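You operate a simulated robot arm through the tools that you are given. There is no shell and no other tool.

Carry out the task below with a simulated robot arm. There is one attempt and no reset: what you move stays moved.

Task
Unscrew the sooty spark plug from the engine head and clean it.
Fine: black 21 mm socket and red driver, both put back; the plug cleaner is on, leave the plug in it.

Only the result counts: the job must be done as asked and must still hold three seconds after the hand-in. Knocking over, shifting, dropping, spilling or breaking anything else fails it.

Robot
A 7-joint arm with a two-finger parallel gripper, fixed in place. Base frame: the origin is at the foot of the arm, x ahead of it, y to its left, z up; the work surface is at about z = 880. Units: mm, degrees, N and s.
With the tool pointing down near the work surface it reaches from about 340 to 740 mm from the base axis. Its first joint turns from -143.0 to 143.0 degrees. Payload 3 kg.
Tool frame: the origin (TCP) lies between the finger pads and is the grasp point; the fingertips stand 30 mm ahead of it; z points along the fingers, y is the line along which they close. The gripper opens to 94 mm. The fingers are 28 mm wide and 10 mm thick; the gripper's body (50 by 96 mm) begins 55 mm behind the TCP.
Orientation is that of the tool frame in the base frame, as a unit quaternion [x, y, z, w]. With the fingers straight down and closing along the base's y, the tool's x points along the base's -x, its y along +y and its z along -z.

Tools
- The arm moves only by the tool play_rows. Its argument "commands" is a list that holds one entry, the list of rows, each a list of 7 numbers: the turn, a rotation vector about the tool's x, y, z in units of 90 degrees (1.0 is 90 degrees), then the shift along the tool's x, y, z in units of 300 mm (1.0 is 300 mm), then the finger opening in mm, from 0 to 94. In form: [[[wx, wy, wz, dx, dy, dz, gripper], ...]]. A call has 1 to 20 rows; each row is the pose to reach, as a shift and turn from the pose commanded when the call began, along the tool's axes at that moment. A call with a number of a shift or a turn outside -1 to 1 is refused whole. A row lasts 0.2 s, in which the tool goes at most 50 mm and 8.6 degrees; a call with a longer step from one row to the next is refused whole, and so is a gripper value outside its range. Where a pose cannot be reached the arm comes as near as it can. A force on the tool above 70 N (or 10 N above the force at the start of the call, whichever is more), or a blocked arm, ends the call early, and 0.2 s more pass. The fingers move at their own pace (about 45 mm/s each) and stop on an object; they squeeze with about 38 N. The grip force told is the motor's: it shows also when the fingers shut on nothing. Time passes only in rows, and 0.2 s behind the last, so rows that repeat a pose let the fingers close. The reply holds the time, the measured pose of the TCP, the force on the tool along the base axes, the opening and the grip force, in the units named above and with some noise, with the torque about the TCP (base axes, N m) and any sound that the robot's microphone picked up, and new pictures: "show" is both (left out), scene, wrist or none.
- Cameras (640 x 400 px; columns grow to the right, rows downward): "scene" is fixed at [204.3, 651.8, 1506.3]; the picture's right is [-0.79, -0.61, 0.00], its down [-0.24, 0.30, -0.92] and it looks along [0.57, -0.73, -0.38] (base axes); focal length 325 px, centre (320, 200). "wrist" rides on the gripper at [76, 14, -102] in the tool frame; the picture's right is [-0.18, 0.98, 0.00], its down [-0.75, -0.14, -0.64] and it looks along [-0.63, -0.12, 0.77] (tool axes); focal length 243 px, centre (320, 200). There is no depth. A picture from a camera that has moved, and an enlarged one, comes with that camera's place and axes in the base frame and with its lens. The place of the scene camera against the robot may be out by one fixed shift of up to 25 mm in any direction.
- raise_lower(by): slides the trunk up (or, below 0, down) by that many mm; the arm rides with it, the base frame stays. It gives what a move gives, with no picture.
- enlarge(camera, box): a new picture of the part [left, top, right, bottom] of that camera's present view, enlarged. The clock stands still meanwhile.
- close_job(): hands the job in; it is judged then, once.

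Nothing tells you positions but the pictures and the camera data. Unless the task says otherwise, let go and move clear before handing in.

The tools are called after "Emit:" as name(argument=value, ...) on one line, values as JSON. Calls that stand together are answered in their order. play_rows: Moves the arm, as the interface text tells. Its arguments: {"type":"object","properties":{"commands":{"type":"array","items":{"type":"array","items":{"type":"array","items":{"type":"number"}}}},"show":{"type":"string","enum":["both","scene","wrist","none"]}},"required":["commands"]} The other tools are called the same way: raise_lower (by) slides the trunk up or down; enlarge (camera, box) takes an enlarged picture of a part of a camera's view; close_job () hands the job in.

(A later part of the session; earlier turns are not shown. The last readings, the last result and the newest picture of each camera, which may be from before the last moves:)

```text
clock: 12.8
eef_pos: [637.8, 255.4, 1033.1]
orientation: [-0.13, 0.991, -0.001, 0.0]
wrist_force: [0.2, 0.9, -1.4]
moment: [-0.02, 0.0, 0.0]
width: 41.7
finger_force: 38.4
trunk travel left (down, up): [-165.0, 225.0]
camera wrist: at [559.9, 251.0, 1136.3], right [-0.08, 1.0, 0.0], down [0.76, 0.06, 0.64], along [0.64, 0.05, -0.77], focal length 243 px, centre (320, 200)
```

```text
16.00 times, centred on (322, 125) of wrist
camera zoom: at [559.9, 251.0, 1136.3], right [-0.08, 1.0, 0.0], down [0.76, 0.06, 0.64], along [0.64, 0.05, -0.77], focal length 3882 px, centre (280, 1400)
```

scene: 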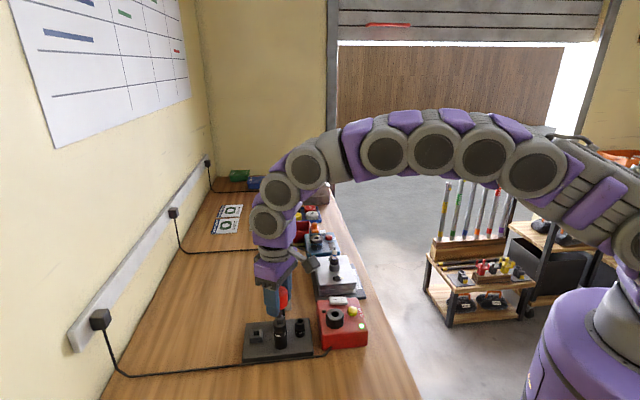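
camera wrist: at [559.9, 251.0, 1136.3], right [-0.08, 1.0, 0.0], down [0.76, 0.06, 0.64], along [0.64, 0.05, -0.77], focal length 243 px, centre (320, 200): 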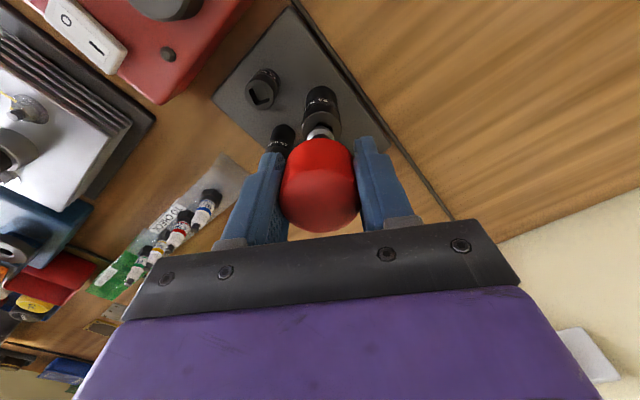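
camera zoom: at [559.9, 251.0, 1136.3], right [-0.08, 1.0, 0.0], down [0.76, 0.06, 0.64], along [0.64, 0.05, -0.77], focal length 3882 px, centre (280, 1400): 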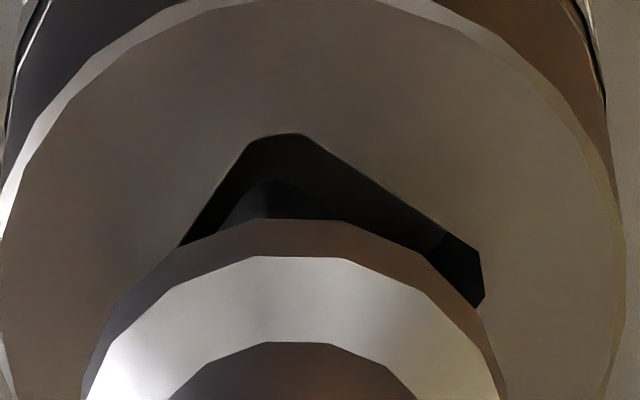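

The tip's yaw may be a few degrees short. I'll raise slightly to see the tip clearly.

Emit:
play_rows(commands=[[[0, 0, 0, 0, 0, -0.06, 20], [0, 0, 0, 0, 0, -0.1, 20], [0, 0, 0, 0, 0, -0.1, 20]]], show="none")

Emit:
enlarge(camera="scene", box=[264, 295, 304, 320])

Emit:
enlarge(camera="wrist", box=[300, 110, 340, 135])

Emit:
enlarge(camera="wrist", box=[285, 70, 355, 150])

Emit:
enlarge(camera="scene", box=[264, 315, 304, 340])

```text
clock: 13.6
eef_pos: [637.4, 256.3, 1062.8]
orientation: [-0.13, 0.992, -0.001, -0.001]
wrist_force: [0.4, 0.3, -2.1]
moment: [0.02, -0.03, -0.01]
width: 41.7
finger_force: 37.9
trunk travel left (down, up): [-165.0, 225.0]
```

```text
16.00 times, centred on (284, 308) of scene
camera zoom: at [204.3, 651.8, 1506.3], right [-0.79, -0.61, 0.0], down [-0.24, 0.3, -0.92], along [0.57, -0.73, -0.38], focal length 5197 px, centre (896, -1520)
```

zoom: 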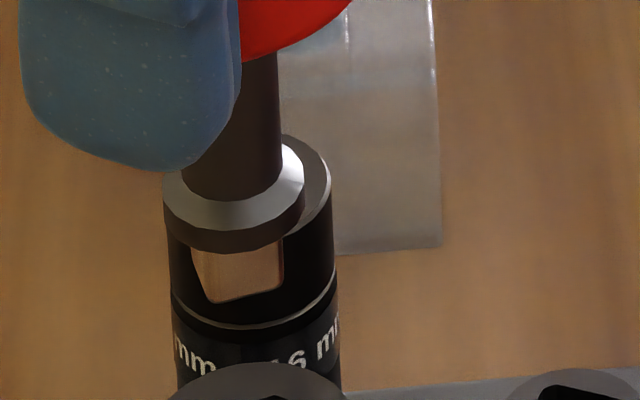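

```text
16.00 times, centred on (320, 122) of wrist
camera zoom: at [559.8, 251.5, 1166.5], right [-0.08, 1.0, 0.0], down [0.76, 0.06, 0.64], along [0.64, 0.05, -0.77], focal length 3882 px, centre (320, 1440)
```

zoom: 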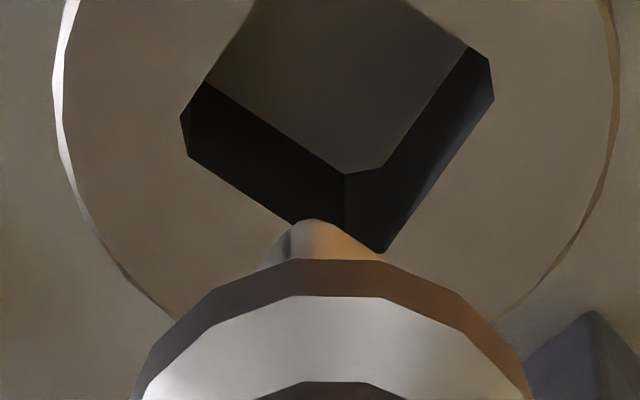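

```text
5.00 times, centred on (320, 110) of wrist
camera zoom: at [559.8, 251.5, 1166.5], right [-0.08, 1.0, 0.0], down [0.76, 0.06, 0.64], along [0.64, 0.05, -0.77], focal length 1213 px, centre (320, 650)
```

zoom: 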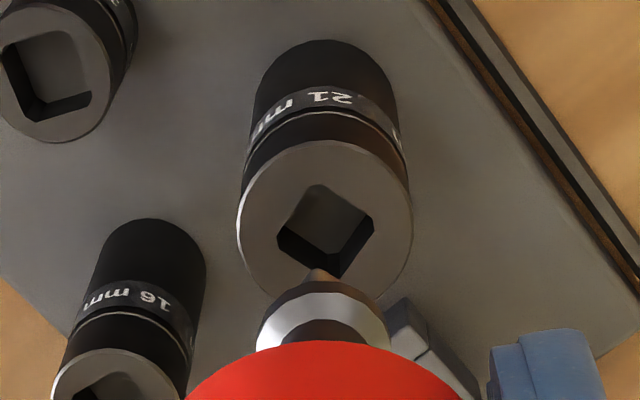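

```text
16.00 times, centred on (284, 328) of scene
camera zoom: at [204.3, 651.8, 1506.3], right [-0.79, -0.61, 0.0], down [-0.24, 0.3, -0.92], along [0.57, -0.73, -0.38], focal length 5197 px, centre (896, -1840)
```

zoom: 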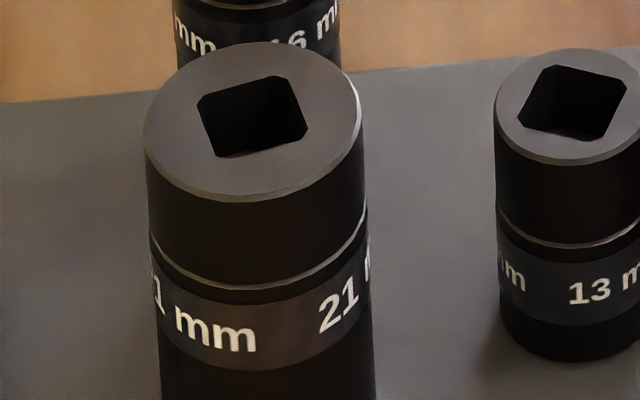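

Tip and hole now match to about 3° and under 1 mm. I'll add 2° of turn and go down to the point where insertion starts.

Emit:
play_rows(commands=[[[0, 0, -0.025, 0, 0, 0.05, 20], [0, 0, -0.025, 0, 0, 0.1, 20], [0, 0, -0.025, 0, 0, 0.11, 20], [0, 0, -0.025, 0, 0, 0.115, 20], [0, 0, -0.025, 0, 0, 0.12, 20], [0, 0, -0.025, 0, 0, 0.125, 20]]], show="none")

Emit:
enlarge(camera="scene", box=[264, 311, 304, 336])

Emit:
enlarge(camera="wrist", box=[300, 110, 340, 135])

```text
clock: 15.0
eef_pos: [638.7, 256.4, 1025.8]
orientation: [-0.15, 0.989, 0.0, 0.0]
wrist_force: [1.1, -0.4, -0.8]
moment: [0.01, 0.0, 0.02]
width: 41.7
finger_force: 37.8
trunk travel left (down, up): [-165.0, 225.0]
```

```text
16.00 times, centred on (284, 324) of scene
camera zoom: at [204.3, 651.8, 1506.3], right [-0.79, -0.61, 0.0], down [-0.24, 0.3, -0.92], along [0.57, -0.73, -0.38], focal length 5197 px, centre (896, -1776)
```

zoom: 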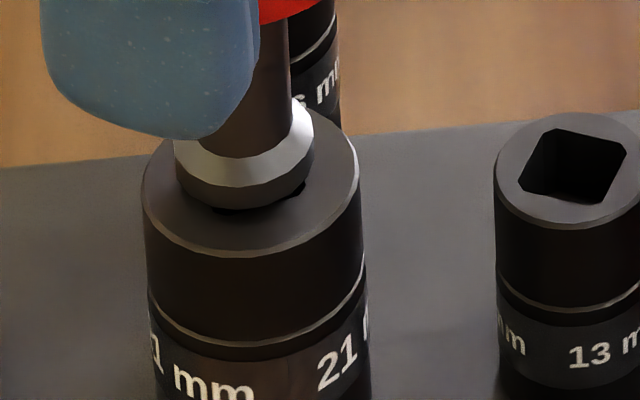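

```text
16.00 times, centred on (320, 122) of wrist
camera zoom: at [561.0, 248.0, 1128.7], right [-0.12, 0.99, 0.0], down [0.76, 0.09, 0.64], along [0.64, 0.07, -0.77], focal length 3882 px, centre (320, 1440)
```

zoom: 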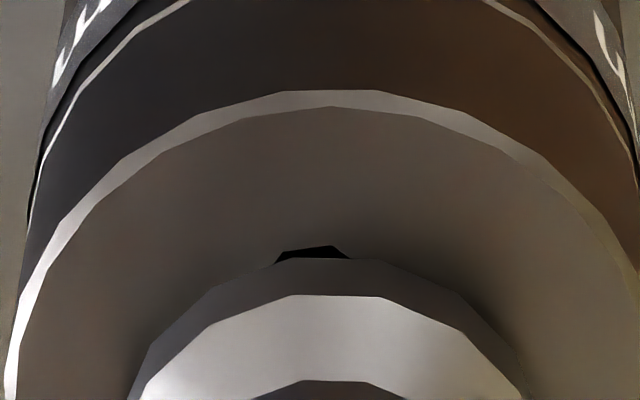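

No contact force and the tip seems to be entering the hole. I'm continuing down in small steps.

Emit:
play_rows(commands=[[[0, 0, 0, 0, 0, 0.005, 20], [0, 0, 0, 0, 0, 0.01, 20], [0, 0, 0, 0, 0, 0.015, 20], [0, 0, 0, 0, 0, 0.02, 20]]], show="none")

Emit:
enlarge(camera="scene", box=[264, 311, 304, 336])

```text
clock: 16.0
eef_pos: [636.8, 255.4, 1023.6]
orientation: [-0.15, 0.989, 0.001, 0.004]
wrist_force: [0.9, 2.1, 31.7]
moment: [0.19, -0.07, -0.01]
width: 41.7
finger_force: 38.5
trunk travel left (down, up): [-165.0, 225.0]
```

```text
16.00 times, centred on (284, 324) of scene
camera zoom: at [204.3, 651.8, 1506.3], right [-0.79, -0.61, 0.0], down [-0.24, 0.3, -0.92], along [0.57, -0.73, -0.38], focal length 5197 px, centre (896, -1776)
```

zoom: 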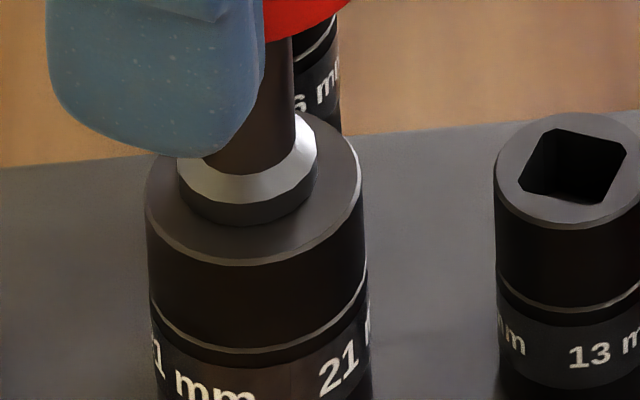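

Force rose to 32 N: either the detent or the collar seating. I'll press a little more, watching the force.

Emit:
play_rows(commands=[[[0, 0, 0, 0, 0, 0.003, 20], [0, 0, 0, 0, 0, 0.006, 20], [0, 0, 0, 0, 0, 0.009, 20], [0, 0, 0, 0, 0, 0.009, 20]]], show="none")

Emit:
enlarge(camera="scene", box=[264, 311, 304, 336])

Emit:
enlarge(camera="wrist", box=[295, 90, 345, 140])

```text
clock: 17.0
eef_pos: [634.1, 255.7, 1022.8]
orientation: [-0.149, 0.989, 0.0, 0.005]
wrist_force: [8.2, 6.3, 65.8]
moment: [0.44, -0.66, 0.0]
width: 41.4
finger_force: 37.7
trunk travel left (down, up): [-165.0, 225.0]
```

```text
16.00 times, centred on (284, 324) of scene
camera zoom: at [204.3, 651.8, 1506.3], right [-0.79, -0.61, 0.0], down [-0.24, 0.3, -0.92], along [0.57, -0.73, -0.38], focal length 5197 px, centre (896, -1776)
```

zoom: 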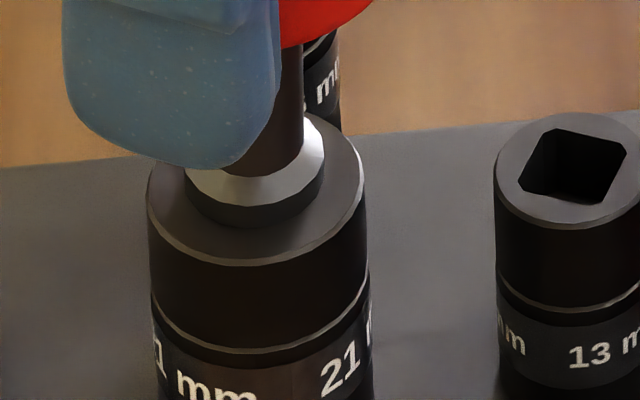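

```text
8.00 times, centred on (320, 115) of wrist
camera zoom: at [556.7, 247.2, 1124.4], right [-0.12, 0.99, 0.0], down [0.76, 0.09, 0.65], along [0.64, 0.08, -0.76], focal length 1941 px, centre (320, 880)
```

zoom: 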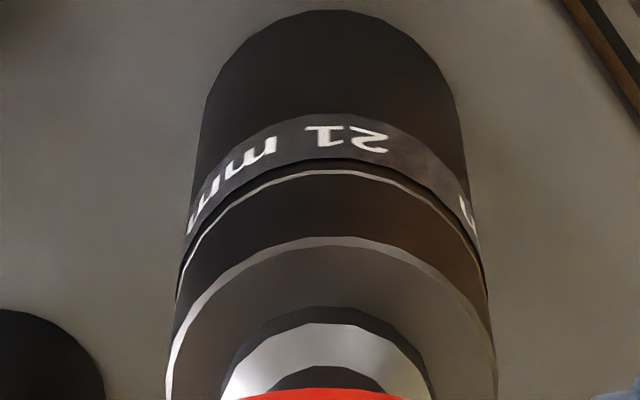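

The collar looks seated on the socket. I'll ease off and lift gently to see whether the socket comes along.

Emit:
play_rows(commands=[[[0, 0, 0, 0, 0, -0.009, 20], [0, 0, 0, 0, 0, -0.02, 20], [0, 0, 0, 0, 0, -0.04, 20], [0, 0, 0, 0, 0, -0.06, 20], [0, 0, 0, 0, 0, -0.06, 20]]])

Emit:
enlarge(camera="scene", box=[250, 290, 314, 350])

Emit:
enlarge(camera="wrist", box=[285, 70, 355, 150])

```text
clock: 18.2
eef_pos: [637.2, 255.3, 1034.9]
orientation: [-0.149, 0.989, -0.001, -0.001]
wrist_force: [-0.3, 0.4, -1.6]
moment: [0.03, 0.0, 0.02]
width: 41.6
finger_force: 37.9
trunk travel left (down, up): [-165.0, 225.0]
camera wrist: at [560.4, 247.6, 1137.3], right [-0.12, 0.99, 0.0], down [0.76, 0.09, 0.64], along [0.64, 0.07, -0.77], focal length 243 px, centre (320, 200)
```

scene: 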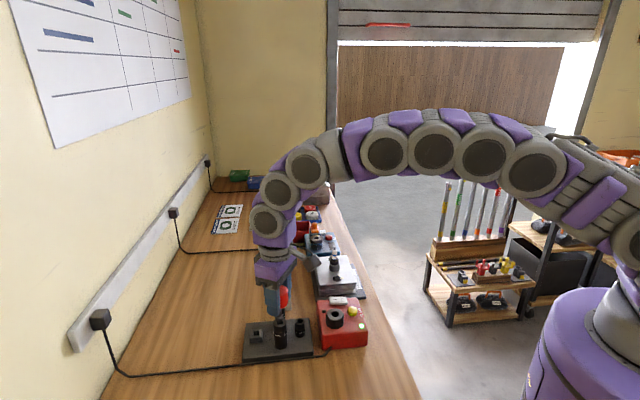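
wrist: 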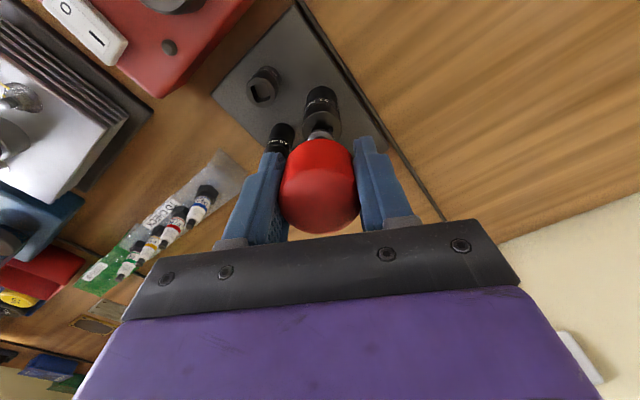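

```text
6.67 times, centred on (282, 320) of scene
camera zoom: at [204.3, 651.8, 1506.3], right [-0.79, -0.61, 0.0], down [-0.24, 0.3, -0.92], along [0.57, -0.73, -0.38], focal length 2165 px, centre (573, -600)
```

zoom: 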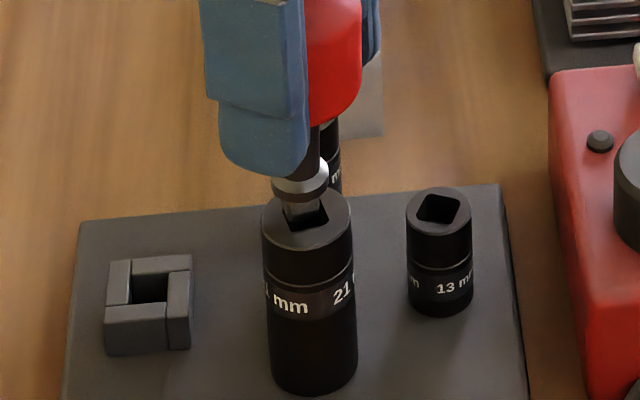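

```text
5.00 times, centred on (320, 110) of wrist
camera zoom: at [560.4, 247.6, 1137.3], right [-0.12, 0.99, 0.0], down [0.76, 0.09, 0.64], along [0.64, 0.07, -0.77], focal length 1213 px, centre (320, 650)
```

zoom: 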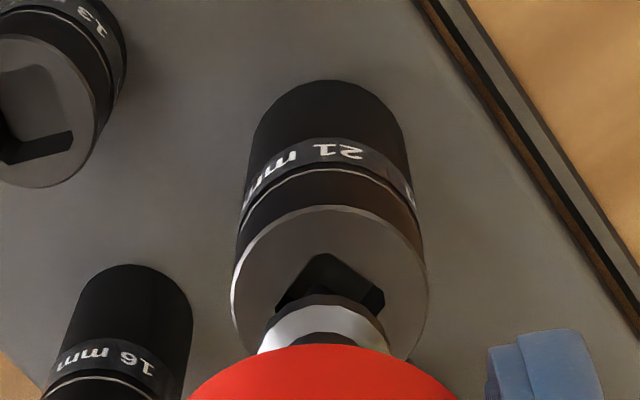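

The socket stayed down. I'll reinsert and examine how fully the collar seats.

Emit:
play_rows(commands=[[[0, 0, 0, 0, 0, 0.015, 20], [0, 0, 0, 0, 0, 0.03, 20], [0, 0, 0, 0, 0, 0.036, 20], [0, 0, 0, 0, 0, 0.036, 20]]], show="none")

Emit:
enlarge(camera="scene", box=[264, 311, 304, 336])

Emit:
enlarge(camera="wrist", box=[300, 110, 340, 135])

```text
clock: 19.2
eef_pos: [635.8, 255.0, 1023.1]
orientation: [-0.151, 0.989, -0.002, -0.003]
wrist_force: [-8.8, -1.6, 21.3]
moment: [-0.17, 0.81, 0.01]
width: 41.3
finger_force: 37.9
trunk travel left (down, up): [-165.0, 225.0]
```

```text
16.00 times, centred on (284, 324) of scene
camera zoom: at [204.3, 651.8, 1506.3], right [-0.79, -0.61, 0.0], down [-0.24, 0.3, -0.92], along [0.57, -0.73, -0.38], focal length 5197 px, centre (896, -1776)
```

zoom: 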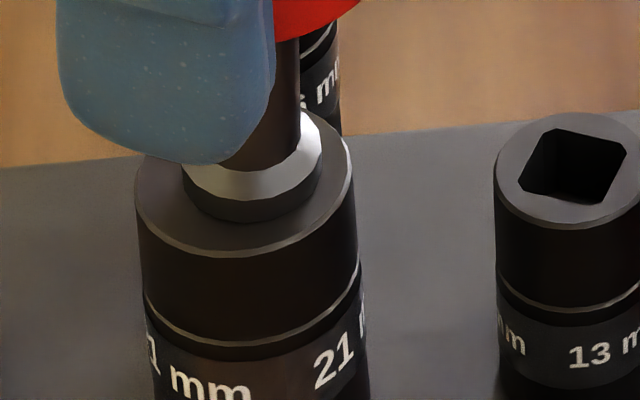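

```text
16.00 times, centred on (320, 122) of wrist
camera zoom: at [559.2, 247.9, 1125.9], right [-0.11, 0.99, 0.0], down [0.77, 0.09, 0.64], along [0.63, 0.07, -0.77], focal length 3882 px, centre (320, 1440)
```

zoom: 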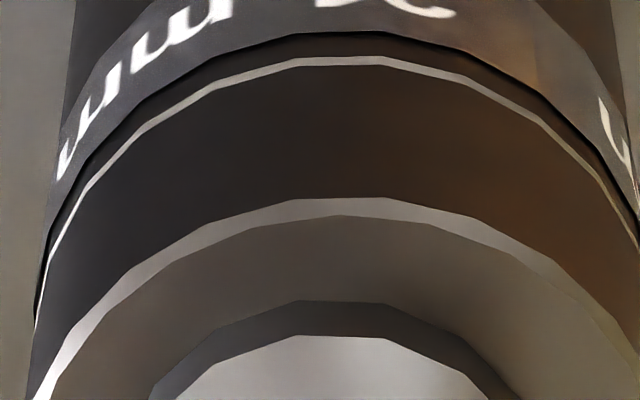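

The tip is in and the collar flush, but the driver is about 1 mm off towards −x. I'll recentre, press, and lift gradually, watching the force.

Emit:
play_rows(commands=[[[0, 0, 0, -0.003, -0.001, 0, 20], [0, 0, 0, -0.003, -0.001, 0.004, 20], [0, 0, 0, -0.003, -0.001, 0.008, 20], [0, 0, 0, -0.003, -0.001, 0.012, 20], [0, 0, 0, -0.003, -0.001, 0.012, 20]]], show="none")

Emit:
play_rows(commands=[[[0, 0, 0, 0, 0, -0.01, 20], [0, 0, 0, 0, 0, -0.02, 20], [0, 0, 0, 0, 0, -0.025, 20]]], show="none")

Emit:
enlarge(camera="scene", box=[264, 311, 304, 336])

Emit:
enlarge(camera="wrist", box=[300, 110, 340, 135])

```text
clock: 20.4
eef_pos: [636.8, 255.8, 1022.8]
orientation: [-0.149, 0.989, 0.001, 0.001]
wrist_force: [-8.5, -1.8, 25.4]
moment: [-0.13, 0.63, 0.01]
width: 41.3
finger_force: 37.9
trunk travel left (down, up): [-165.0, 225.0]
```

```text
clock: 21.2
eef_pos: [639.1, 257.1, 1029.1]
orientation: [-0.149, 0.989, -0.001, -0.001]
wrist_force: [-1.1, -0.1, -2.2]
moment: [0.02, 0.04, -0.01]
width: 41.2
finger_force: 37.7
trunk travel left (down, up): [-165.0, 225.0]
```

```text
16.00 times, centred on (284, 324) of scene
camera zoom: at [204.3, 651.8, 1506.3], right [-0.79, -0.61, 0.0], down [-0.24, 0.3, -0.92], along [0.57, -0.73, -0.38], focal length 5197 px, centre (896, -1776)
```

zoom: 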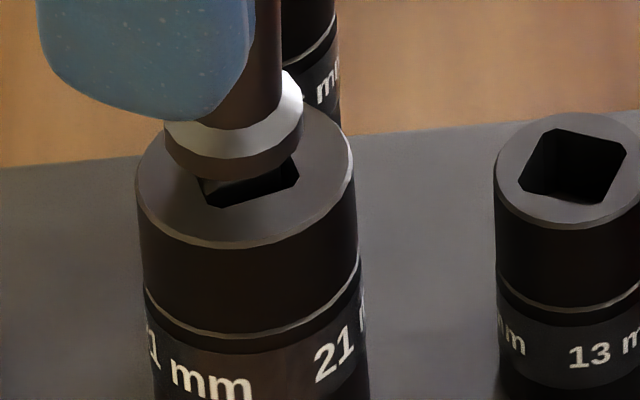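

```text
16.00 times, centred on (320, 122) of wrist
camera zoom: at [561.7, 248.0, 1131.2], right [-0.12, 0.99, 0.0], down [0.76, 0.09, 0.64], along [0.64, 0.07, -0.77], focal length 3882 px, centre (320, 1440)
```

zoom: 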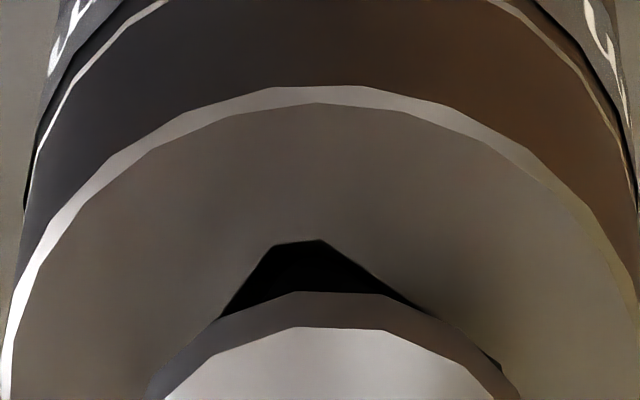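

The driver is now about 1.2 mm too far in +x. I'll shift it back, press to seat, wiggle the yaw slightly, and inspect.

Emit:
play_rows(commands=[[[0, 0, 0, 0.004, 0.001, 0, 20], [0, 0, 0, 0.004, 0.001, 0.01, 20], [0, 0, 0, 0.004, 0.001, 0.02, 20], [0, 0, 0, 0.004, 0.001, 0.025, 20], [0, 0, 0.03, 0.004, 0.001, 0.025, 20], [0, 0, -0.03, 0.004, 0.001, 0.025, 20], [0, 0, 0, 0.004, 0.001, 0.025, 20]]], show="none")

Emit:
enlarge(camera="scene", box=[264, 311, 304, 336])

Emit:
enlarge(camera="wrist", box=[300, 110, 340, 135])

```text
clock: 22.8
eef_pos: [636.8, 255.8, 1022.4]
orientation: [-0.15, 0.989, 0.0, 0.0]
wrist_force: [-0.4, 3.3, 19.9]
moment: [0.23, 0.05, 0.01]
width: 41.2
finger_force: 37.6
trunk travel left (down, up): [-165.0, 225.0]
```

```text
16.00 times, centred on (284, 324) of scene
camera zoom: at [204.3, 651.8, 1506.3], right [-0.79, -0.61, 0.0], down [-0.24, 0.3, -0.92], along [0.57, -0.73, -0.38], focal length 5197 px, centre (896, -1776)
```

zoom: 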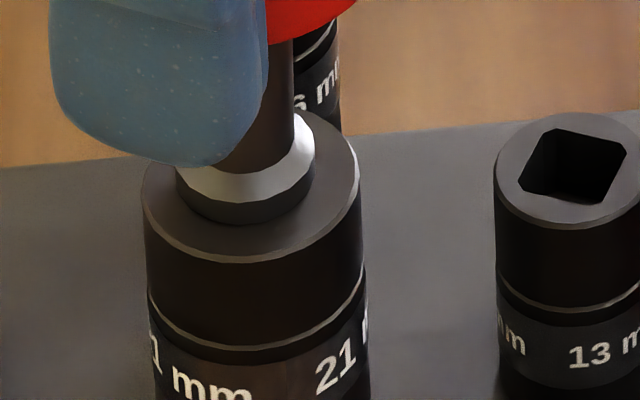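

```text
16.00 times, centred on (320, 122) of wrist
camera zoom: at [559.3, 248.1, 1124.7], right [-0.12, 0.99, 0.0], down [0.76, 0.09, 0.64], along [0.64, 0.07, -0.77], focal length 3882 px, centre (320, 1440)
```

zoom: 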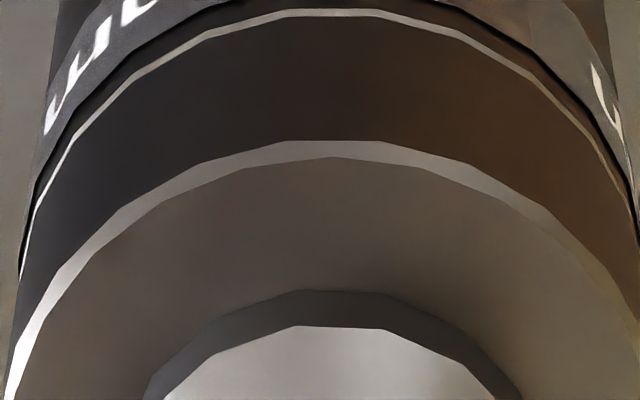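

The collar is flush with no side load. Lifting again to test retention.

Emit:
play_rows(commands=[[[0, 0, 0, 0, 0, -0.008, 20], [0, 0, 0, 0, 0, -0.016, 20], [0, 0, 0, 0, 0, -0.024, 20], [0, 0, 0, 0, 0, -0.03, 20]]], show="none")

Emit:
enlarge(camera="scene", box=[254, 305, 310, 345])

```text
clock: 23.8
eef_pos: [636.9, 256.5, 1029.5]
orientation: [-0.15, 0.989, -0.001, 0.001]
wrist_force: [0.0, -1.1, -2.4]
moment: [-0.02, 0.0, 0.0]
width: 41.4
finger_force: 38.2
trunk travel left (down, up): [-165.0, 225.0]
```

```text
10.00 times, centred on (282, 325) of scene
camera zoom: at [204.3, 651.8, 1506.3], right [-0.79, -0.61, 0.0], down [-0.24, 0.3, -0.92], along [0.57, -0.73, -0.38], focal length 3248 px, centre (700, -1050)
```

zoom: 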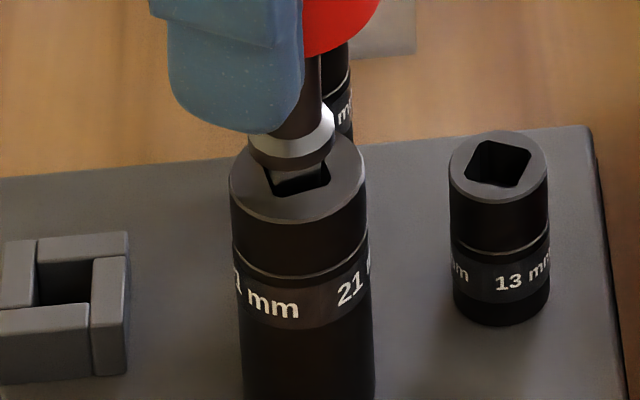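

Not retained. I'll try one firmer press, then decide whether to carry the socket by hand instead.

Emit:
play_rows(commands=[[[0, 0, 0, 0.002, 0.001, 0.012, 20], [0, 0, 0, 0.002, 0.001, 0.024, 20], [0, 0, 0, 0.002, 0.001, 0.03, 20], [0, 0, 0, 0.002, 0.001, 0.036, 20], [0, 0, 0, 0.002, 0.001, 0.04, 20], [0, 0, 0, 0.002, 0.001, 0.04, 20]]], show="none")

Emit:
enlarge(camera="scene", box=[264, 305, 304, 330])

Emit:
enlarge(camera="wrist", box=[260, 80, 380, 240])

```text
clock: 25.2
eef_pos: [637.1, 255.2, 1021.5]
orientation: [-0.15, 0.989, 0.001, 0.004]
wrist_force: [5.9, 2.6, 43.3]
moment: [0.23, -0.47, -0.02]
width: 41.2
finger_force: 38.4
trunk travel left (down, up): [-165.0, 225.0]
```

```text
16.00 times, centred on (284, 318) of scene
camera zoom: at [204.3, 651.8, 1506.3], right [-0.79, -0.61, 0.0], down [-0.24, 0.3, -0.92], along [0.57, -0.73, -0.38], focal length 5197 px, centre (896, -1680)
```

zoom: 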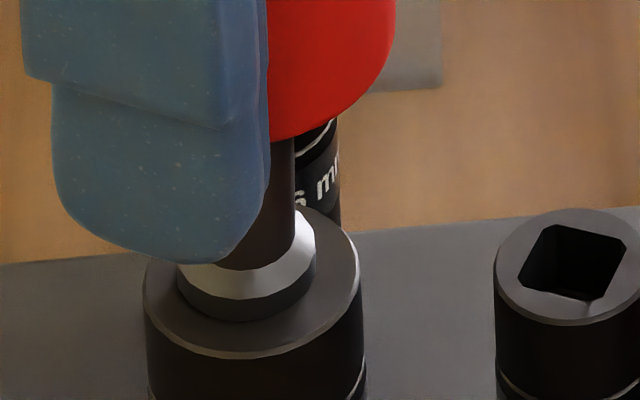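

```text
2.50 times, centred on (320, 160) of wrist
camera zoom: at [558.4, 247.8, 1124.0], right [-0.11, 0.99, 0.0], down [0.76, 0.09, 0.65], along [0.64, 0.08, -0.76], focal length 606 px, centre (320, 300)
```

zoom: 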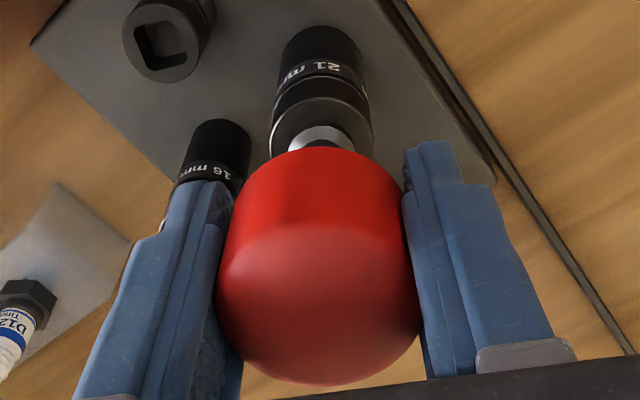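

Flush at 43 N. Lifting once more to see if anything latched.

Emit:
play_rows(commands=[[[0, 0, 0, 0, 0, -0.012, 20], [0, 0, 0, 0, 0, -0.024, 20], [0, 0, 0, 0, 0, -0.036, 20], [0, 0, 0, 0, 0, -0.048, 20], [0, 0, 0, 0, 0, -0.048, 20]]], show="none")

Emit:
enlarge(camera="scene", box=[254, 305, 310, 345])

```text
clock: 26.4
eef_pos: [637.4, 255.2, 1031.0]
orientation: [-0.149, 0.989, -0.001, -0.001]
wrist_force: [0.5, 0.3, -1.4]
moment: [-0.01, 0.0, -0.03]
width: 41.2
finger_force: 37.8
trunk travel left (down, up): [-165.0, 225.0]
```

```text
10.00 times, centred on (282, 325) of scene
camera zoom: at [204.3, 651.8, 1506.3], right [-0.79, -0.61, 0.0], down [-0.24, 0.3, -0.92], along [0.57, -0.73, -0.38], focal length 3248 px, centre (700, -1050)
```

zoom: 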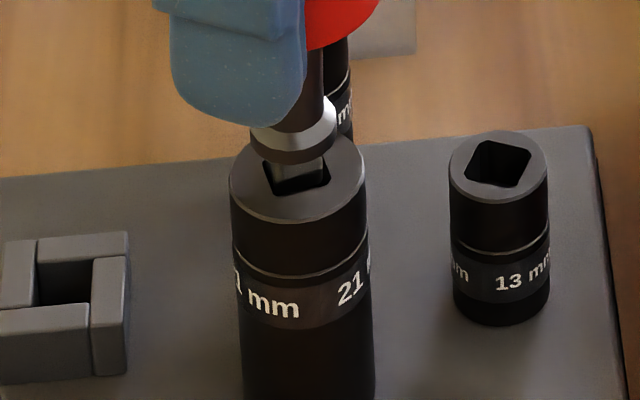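

No latch, so I'll carry the socket with the fingers and use the driver afterwards. First the driver goes back into its holder: lift, return over the holder and turn back.

Emit:
play_rows(commands=[[[0, 0, 0, 0, 0, -0.05, 20], [0, 0, 0, 0, 0, -0.09, 20], [0, 0, 0.06, -0.06, 0.003, -0.09, 20], [0, 0, 0.13, -0.13, 0.006, -0.09, 20], [0, 0, 0.1917, -0.205, 0.0096, -0.09, 20], [0, 0, 0.1917, -0.205, 0.0096, -0.09, 20]]], show="none")

Emit:
enlarge(camera="scene", box=[230, 275, 290, 345])

Emit:
enlarge(camera="wrist", box=[300, 85, 350, 135])

```text
clock: 27.8
eef_pos: [693.6, 277.2, 1060.3]
orientation: [0.0, 1.0, -0.001, 0.0]
wrist_force: [0.4, -0.4, -1.8]
moment: [-0.01, 0.0, 0.01]
width: 41.1
finger_force: 38.0
trunk travel left (down, up): [-165.0, 225.0]
```

```text
5.71 times, centred on (260, 310) of scene
camera zoom: at [204.3, 651.8, 1506.3], right [-0.79, -0.61, 0.0], down [-0.24, 0.3, -0.92], along [0.57, -0.73, -0.38], focal length 1856 px, centre (663, -429)
```

zoom: 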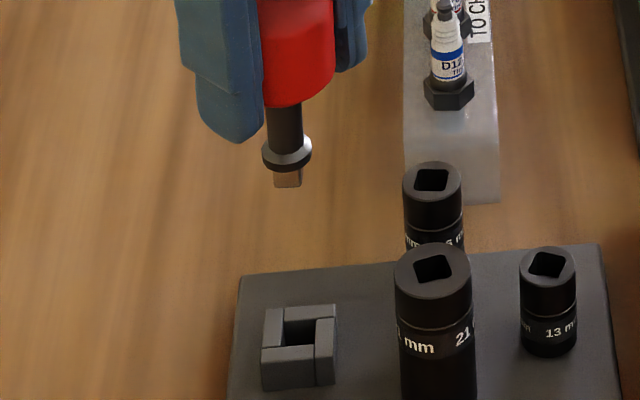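

```text
8.00 times, centred on (325, 110) of wrist
camera zoom: at [617.0, 292.0, 1163.0], right [0.19, 0.98, 0.0], down [0.75, -0.14, 0.64], along [0.63, -0.12, -0.77], focal length 1941 px, centre (280, 920)
```

zoom: 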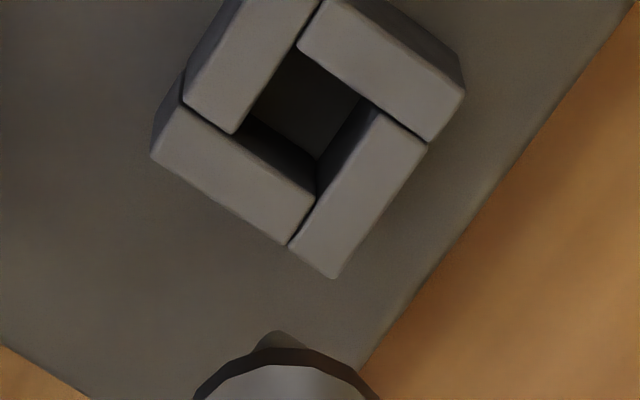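

I'm lowering to just above the holder with a small correction, then checking alignment.

Emit:
play_rows(commands=[[[0, 0, 0, -0.004, 0.005, 0.08, 20], [0, 0, 0, -0.004, 0.005, 0.16, 20], [0, 0, 0, -0.004, 0.005, 0.21, 20], [0, 0, 0, -0.004, 0.005, 0.21, 20]]], show="none")

Emit:
enlarge(camera="scene", box=[237, 312, 277, 337])

Emit:
enlarge(camera="wrist", box=[300, 105, 340, 135])

```text
clock: 28.8
eef_pos: [695.9, 277.0, 996.8]
orientation: [0.001, 1.0, -0.001, 0.0]
wrist_force: [-0.4, 0.6, -2.0]
moment: [-0.01, 0.01, 0.01]
width: 41.2
finger_force: 38.3
trunk travel left (down, up): [-165.0, 225.0]
```

```text
16.00 times, centred on (257, 324) of scene
camera zoom: at [204.3, 651.8, 1506.3], right [-0.79, -0.61, 0.0], down [-0.24, 0.3, -0.92], along [0.57, -0.73, -0.38], focal length 5197 px, centre (1328, -1792)
```

zoom: 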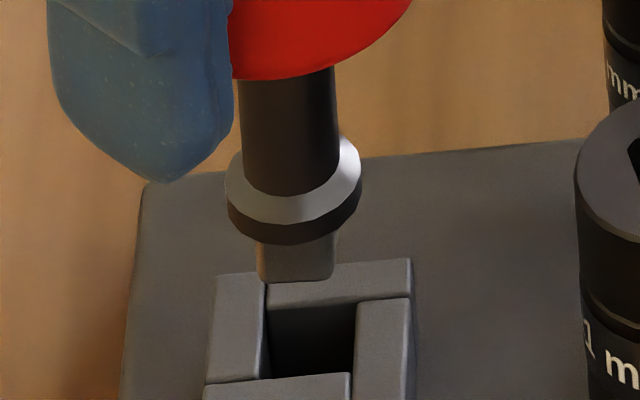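

```text
13.33 times, centred on (320, 120) of wrist
camera zoom: at [619.1, 293.1, 1099.2], right [0.18, 0.98, 0.0], down [0.75, -0.14, 0.64], along [0.63, -0.12, -0.77], focal length 3235 px, centre (320, 1267)
```

zoom: 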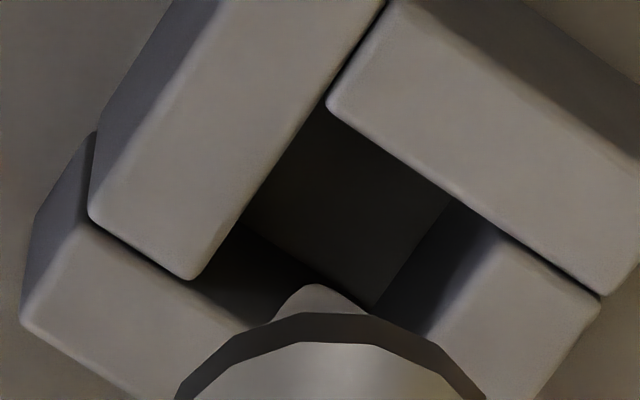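

The driver has tilted about 2.5° in the grip, with the tip towards +x. I'll counter-tilt the tool, shift 1 mm in y, and check again.

Emit:
play_rows(commands=[[[0, 0.028, 0, 0, 0.003, 0, 20], [0, 0.028, 0, 0, 0.003, 0, 20]]], show="none")

Emit:
enlarge(camera="scene", box=[237, 312, 277, 337])

Emit:
enlarge(camera="wrist", box=[300, 105, 340, 135])

```text
clock: 29.4
eef_pos: [695.5, 277.9, 997.4]
orientation: [0.0, 1.0, -0.001, -0.022]
wrist_force: [0.1, 0.2, -1.3]
moment: [0.01, 0.02, 0.0]
width: 41.3
finger_force: 38.2
trunk travel left (down, up): [-165.0, 225.0]
```

```text
16.00 times, centred on (257, 324) of scene
camera zoom: at [204.3, 651.8, 1506.3], right [-0.79, -0.61, 0.0], down [-0.24, 0.3, -0.92], along [0.57, -0.73, -0.38], focal length 5197 px, centre (1328, -1792)
```

zoom: 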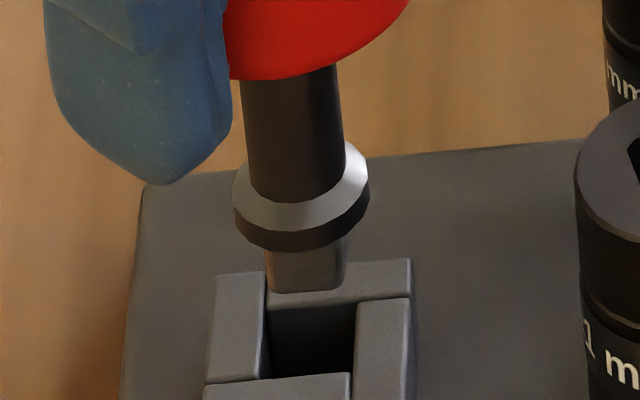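

```text
13.33 times, centred on (320, 120) of wrist
camera zoom: at [624.1, 293.8, 1102.7], right [0.19, 0.98, -0.01], down [0.78, -0.14, 0.61], along [0.6, -0.12, -0.79], focal length 3235 px, centre (320, 1267)
```

zoom: 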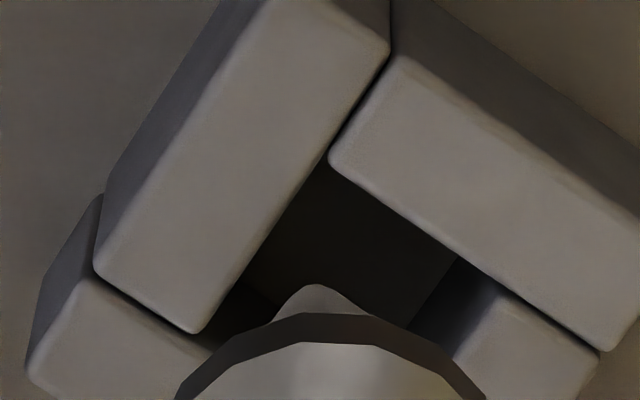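

The driver is vertical now and nearly over the hole. I'm nudging +0.9 mm in y and lowering into the holder in small steps.

Emit:
play_rows(commands=[[[0, 0, 0, 0.001, 0.003, 0.01, 20], [0, 0, 0, 0.001, 0.003, 0.02, 20], [0, 0, 0, 0.001, 0.003, 0.03, 20], [0, 0, 0, 0.001, 0.003, 0.04, 20], [0, 0, 0, 0.001, 0.003, 0.047, 20], [0, 0, 0, 0.001, 0.003, 0.054, 20]]], show="none")

Emit:
enlarge(camera="scene", box=[237, 314, 277, 339])

Emit:
enlarge(camera="wrist", box=[300, 105, 340, 135])

```text
clock: 30.8
eef_pos: [695.5, 279.9, 979.8]
orientation: [0.0, 1.0, -0.001, -0.022]
wrist_force: [0.0, 0.1, -1.5]
moment: [0.0, 0.0, -0.04]
width: 41.3
finger_force: 37.9
trunk travel left (down, up): [-165.0, 225.0]
```

```text
16.00 times, centred on (257, 326) of scene
camera zoom: at [204.3, 651.8, 1506.3], right [-0.79, -0.61, 0.0], down [-0.24, 0.3, -0.92], along [0.57, -0.73, -0.38], focal length 5197 px, centre (1328, -1824)
```

zoom: 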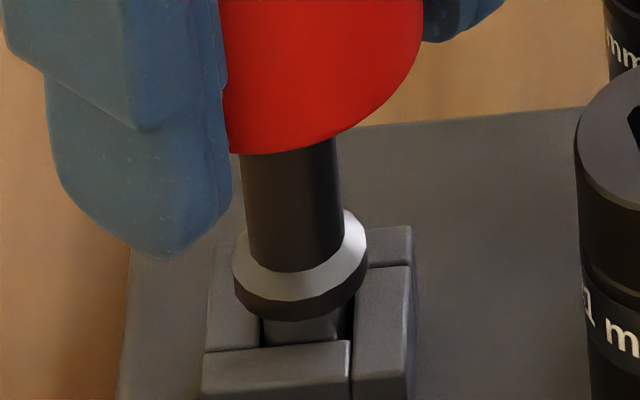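

```text
13.33 times, centred on (320, 120) of wrist
camera zoom: at [623.8, 295.8, 1085.4], right [0.18, 0.98, -0.01], down [0.78, -0.14, 0.61], along [0.6, -0.12, -0.79], focal length 3235 px, centre (320, 1267)
```

zoom: 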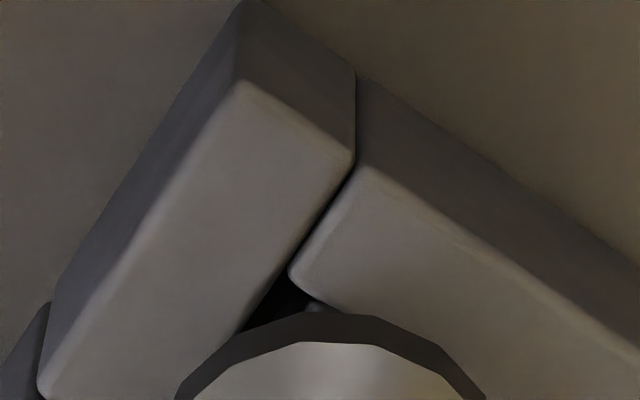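

The tip is entering; it's about 1 mm too far in +y. I'll correct that and continue down slowly.

Emit:
play_rows(commands=[[[0, 0, 0, 0, -0.003, 0.004, 20], [0, 0, 0, 0, -0.003, 0.008, 20], [0, 0, 0, 0, -0.003, 0.014, 20], [0, 0, 0, 0, -0.003, 0.02, 20], [0, 0, 0, 0, -0.003, 0.026, 20]]], show="none")

Emit:
enlarge(camera="scene", box=[237, 314, 277, 339])

Emit:
enlarge(camera="wrist", box=[300, 105, 340, 135])

```text
clock: 32.0
eef_pos: [695.6, 279.4, 972.1]
orientation: [0.001, 1.0, -0.001, -0.022]
wrist_force: [2.9, 0.1, 2.3]
moment: [-0.03, -0.23, 0.05]
width: 41.5
finger_force: 37.9
trunk travel left (down, up): [-165.0, 225.0]
```

```text
16.00 times, centred on (257, 326) of scene
camera zoom: at [204.3, 651.8, 1506.3], right [-0.79, -0.61, 0.0], down [-0.24, 0.3, -0.92], along [0.57, -0.73, -0.38], focal length 5197 px, centre (1328, -1824)
```

zoom: 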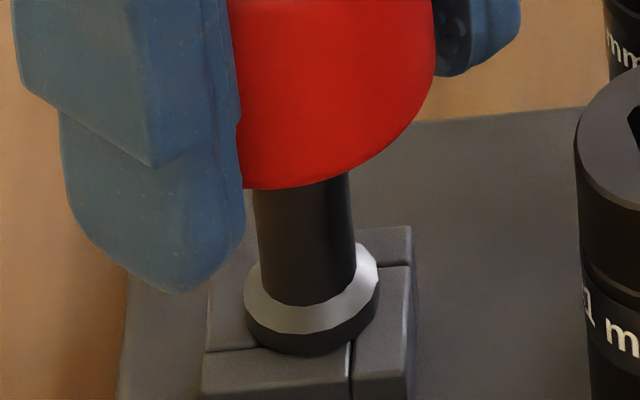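

```text
13.33 times, centred on (320, 120) of wrist
camera zoom: at [623.2, 294.5, 1078.5], right [0.18, 0.98, -0.01], down [0.78, -0.14, 0.61], along [0.6, -0.12, -0.79], focal length 3235 px, centre (320, 1267)
```

zoom: 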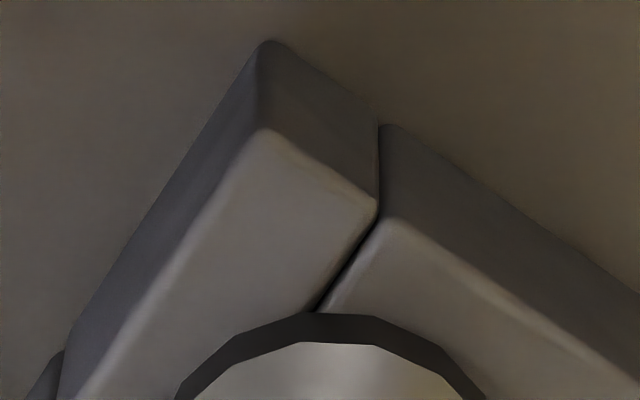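

The collar is nearly seated on the holder. I'll go 2 mm lower, then open to release.

Emit:
play_rows(commands=[[[0, 0, 0, 0, 0, 0.004, 20], [0, 0, 0, 0, 0, 0.008, 20], [0, 0, 0, 0, 0, 0.008, 20]]], show="none")

Emit:
enlarge(camera="scene", box=[237, 314, 277, 339])

```text
clock: 32.8
eef_pos: [695.2, 280.1, 971.6]
orientation: [0.0, 1.0, 0.001, -0.019]
wrist_force: [4.2, 1.7, 23.5]
moment: [0.05, -0.45, 0.05]
width: 41.2
finger_force: 37.9
trunk travel left (down, up): [-165.0, 225.0]
```

```text
16.00 times, centred on (257, 326) of scene
camera zoom: at [204.3, 651.8, 1506.3], right [-0.79, -0.61, 0.0], down [-0.24, 0.3, -0.92], along [0.57, -0.73, -0.38], focal length 5197 px, centre (1328, -1824)
```

zoom: 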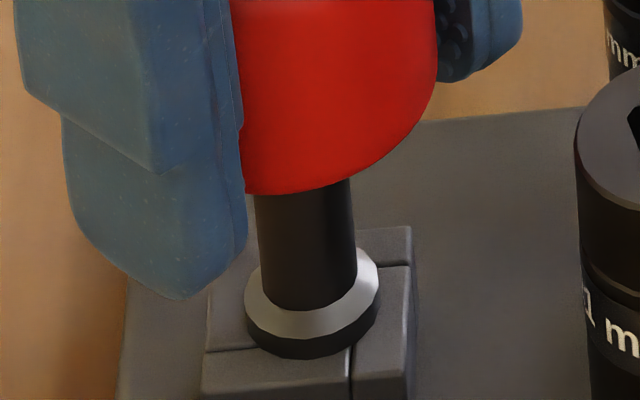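

Seated with 23 N. Opening the fingers now and rising clear.

Emit:
play_rows(commands=[[[0, 0, 0, 0, 0, -0.004, 48], [0, 0, 0, 0, 0, -0.004, 56], [0, 0, 0, 0, 0, -0.004, 64], [0, 0, 0, 0, 0, -0.004, 64]]], show="wrist")

```text
clock: 33.8
eef_pos: [696.0, 279.3, 970.8]
orientation: [0.0, 1.0, -0.002, -0.022]
wrist_force: [0.8, 0.0, -0.3]
moment: [0.0, 0.02, -0.02]
width: 64.0
finger_force: 0.0
trunk travel left (down, up): [-165.0, 225.0]
camera wrist: at [623.5, 294.1, 1076.1], right [0.18, 0.98, -0.01], down [0.78, -0.14, 0.61], along [0.6, -0.12, -0.79], focal length 243 px, centre (320, 200)
```

wrist: 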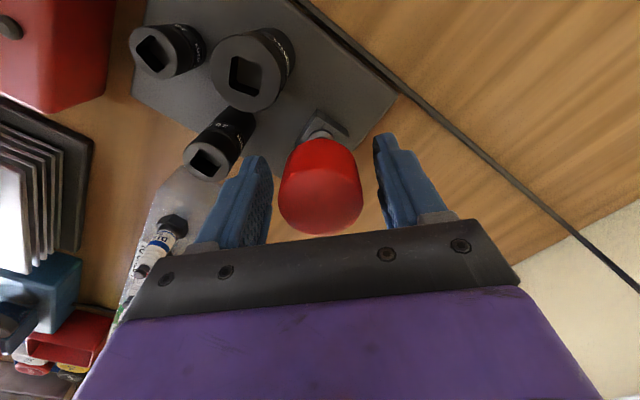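

The driver stands freely in its holder. I'm rising, removing the tilt, and moving to above the 21 mm socket with a 20° yaw so the fingers clear the neighbouring sockets.

Emit:
play_rows(commands=[[[0, 0, 0, 0, 0, -0.08, 64], [0, 0, 0, 0, 0, -0.16, 64], [0, 0, 0, 0.01, 0, -0.24, 64], [0, -0.028, 0, 0.014, 0, -0.32, 64]]], show="none")

Emit:
play_rows(commands=[[[0, 0, -0.08, 0.07, -0.03, 0, 54], [0, 0, -0.16, 0.13, -0.05, 0, 54], [0, 0, -0.222, 0.193, -0.072, 0, 54], [0, 0, -0.222, 0.193, -0.072, 0, 54]]])

Emit:
enlarge(camera="scene", box=[220, 270, 320, 350])

```text
clock: 34.8
eef_pos: [693.6, 278.3, 1069.1]
orientation: [0.0, 1.0, -0.001, 0.0]
wrist_force: [-0.4, 0.3, 0.3]
moment: [0.01, 0.02, 0.03]
width: 63.9
finger_force: 0.0
trunk travel left (down, up): [-165.0, 225.0]
```

```text
clock: 35.8
eef_pos: [636.8, 255.9, 1067.4]
orientation: [-0.173, 0.985, 0.0, 0.0]
wrist_force: [0.6, -1.5, -0.6]
moment: [0.01, -0.04, 0.0]
width: 54.0
finger_force: 0.2
trunk travel left (down, up): [-165.0, 225.0]
camera wrist: at [559.9, 244.4, 1169.5], right [-0.16, 0.99, 0.0], down [0.76, 0.13, 0.64], along [0.63, 0.1, -0.77], focal length 243 px, centre (320, 200)
```

scene: 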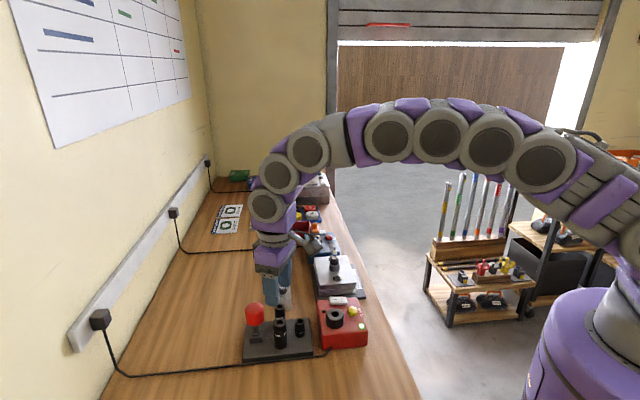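
wrist: 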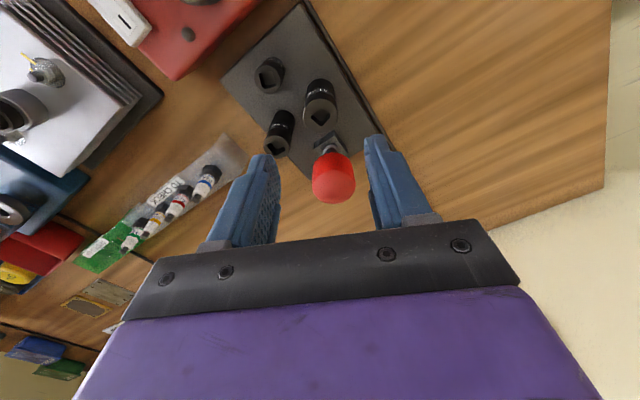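

```text
5.00 times, centred on (270, 310) of scene
camera zoom: at [204.3, 651.8, 1506.3], right [-0.79, -0.61, 0.0], down [-0.24, 0.3, -0.92], along [0.57, -0.73, -0.38], focal length 1624 px, centre (570, -350)
```

zoom: 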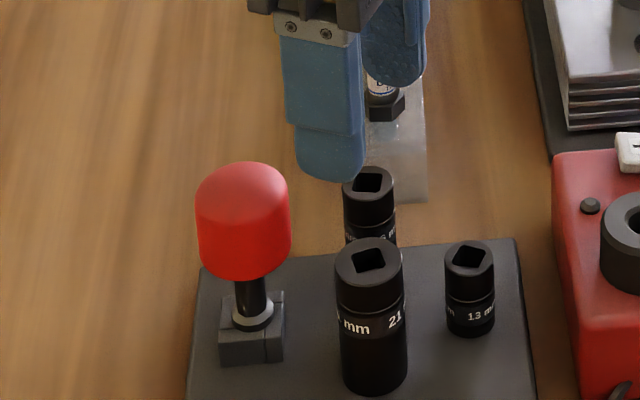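

I'm refining the socket's position relative to the grip centre.

Emit:
enlarge(camera="wrist", box=[290, 80, 350, 140])

```text
6.67 times, centred on (320, 110) of wrist
camera zoom: at [559.9, 244.4, 1169.5], right [-0.16, 0.99, 0.0], down [0.76, 0.13, 0.64], along [0.63, 0.1, -0.77], focal length 1618 px, centre (320, 800)
```

zoom: 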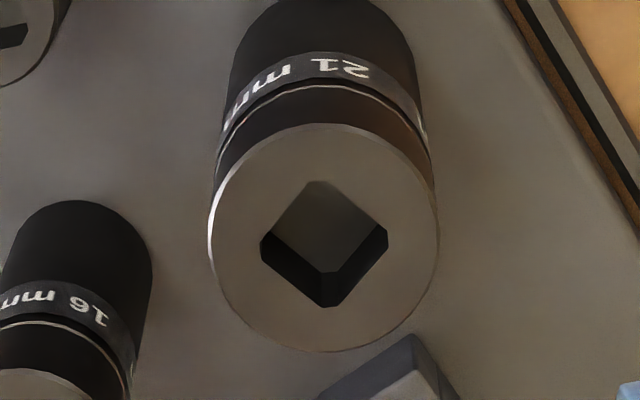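

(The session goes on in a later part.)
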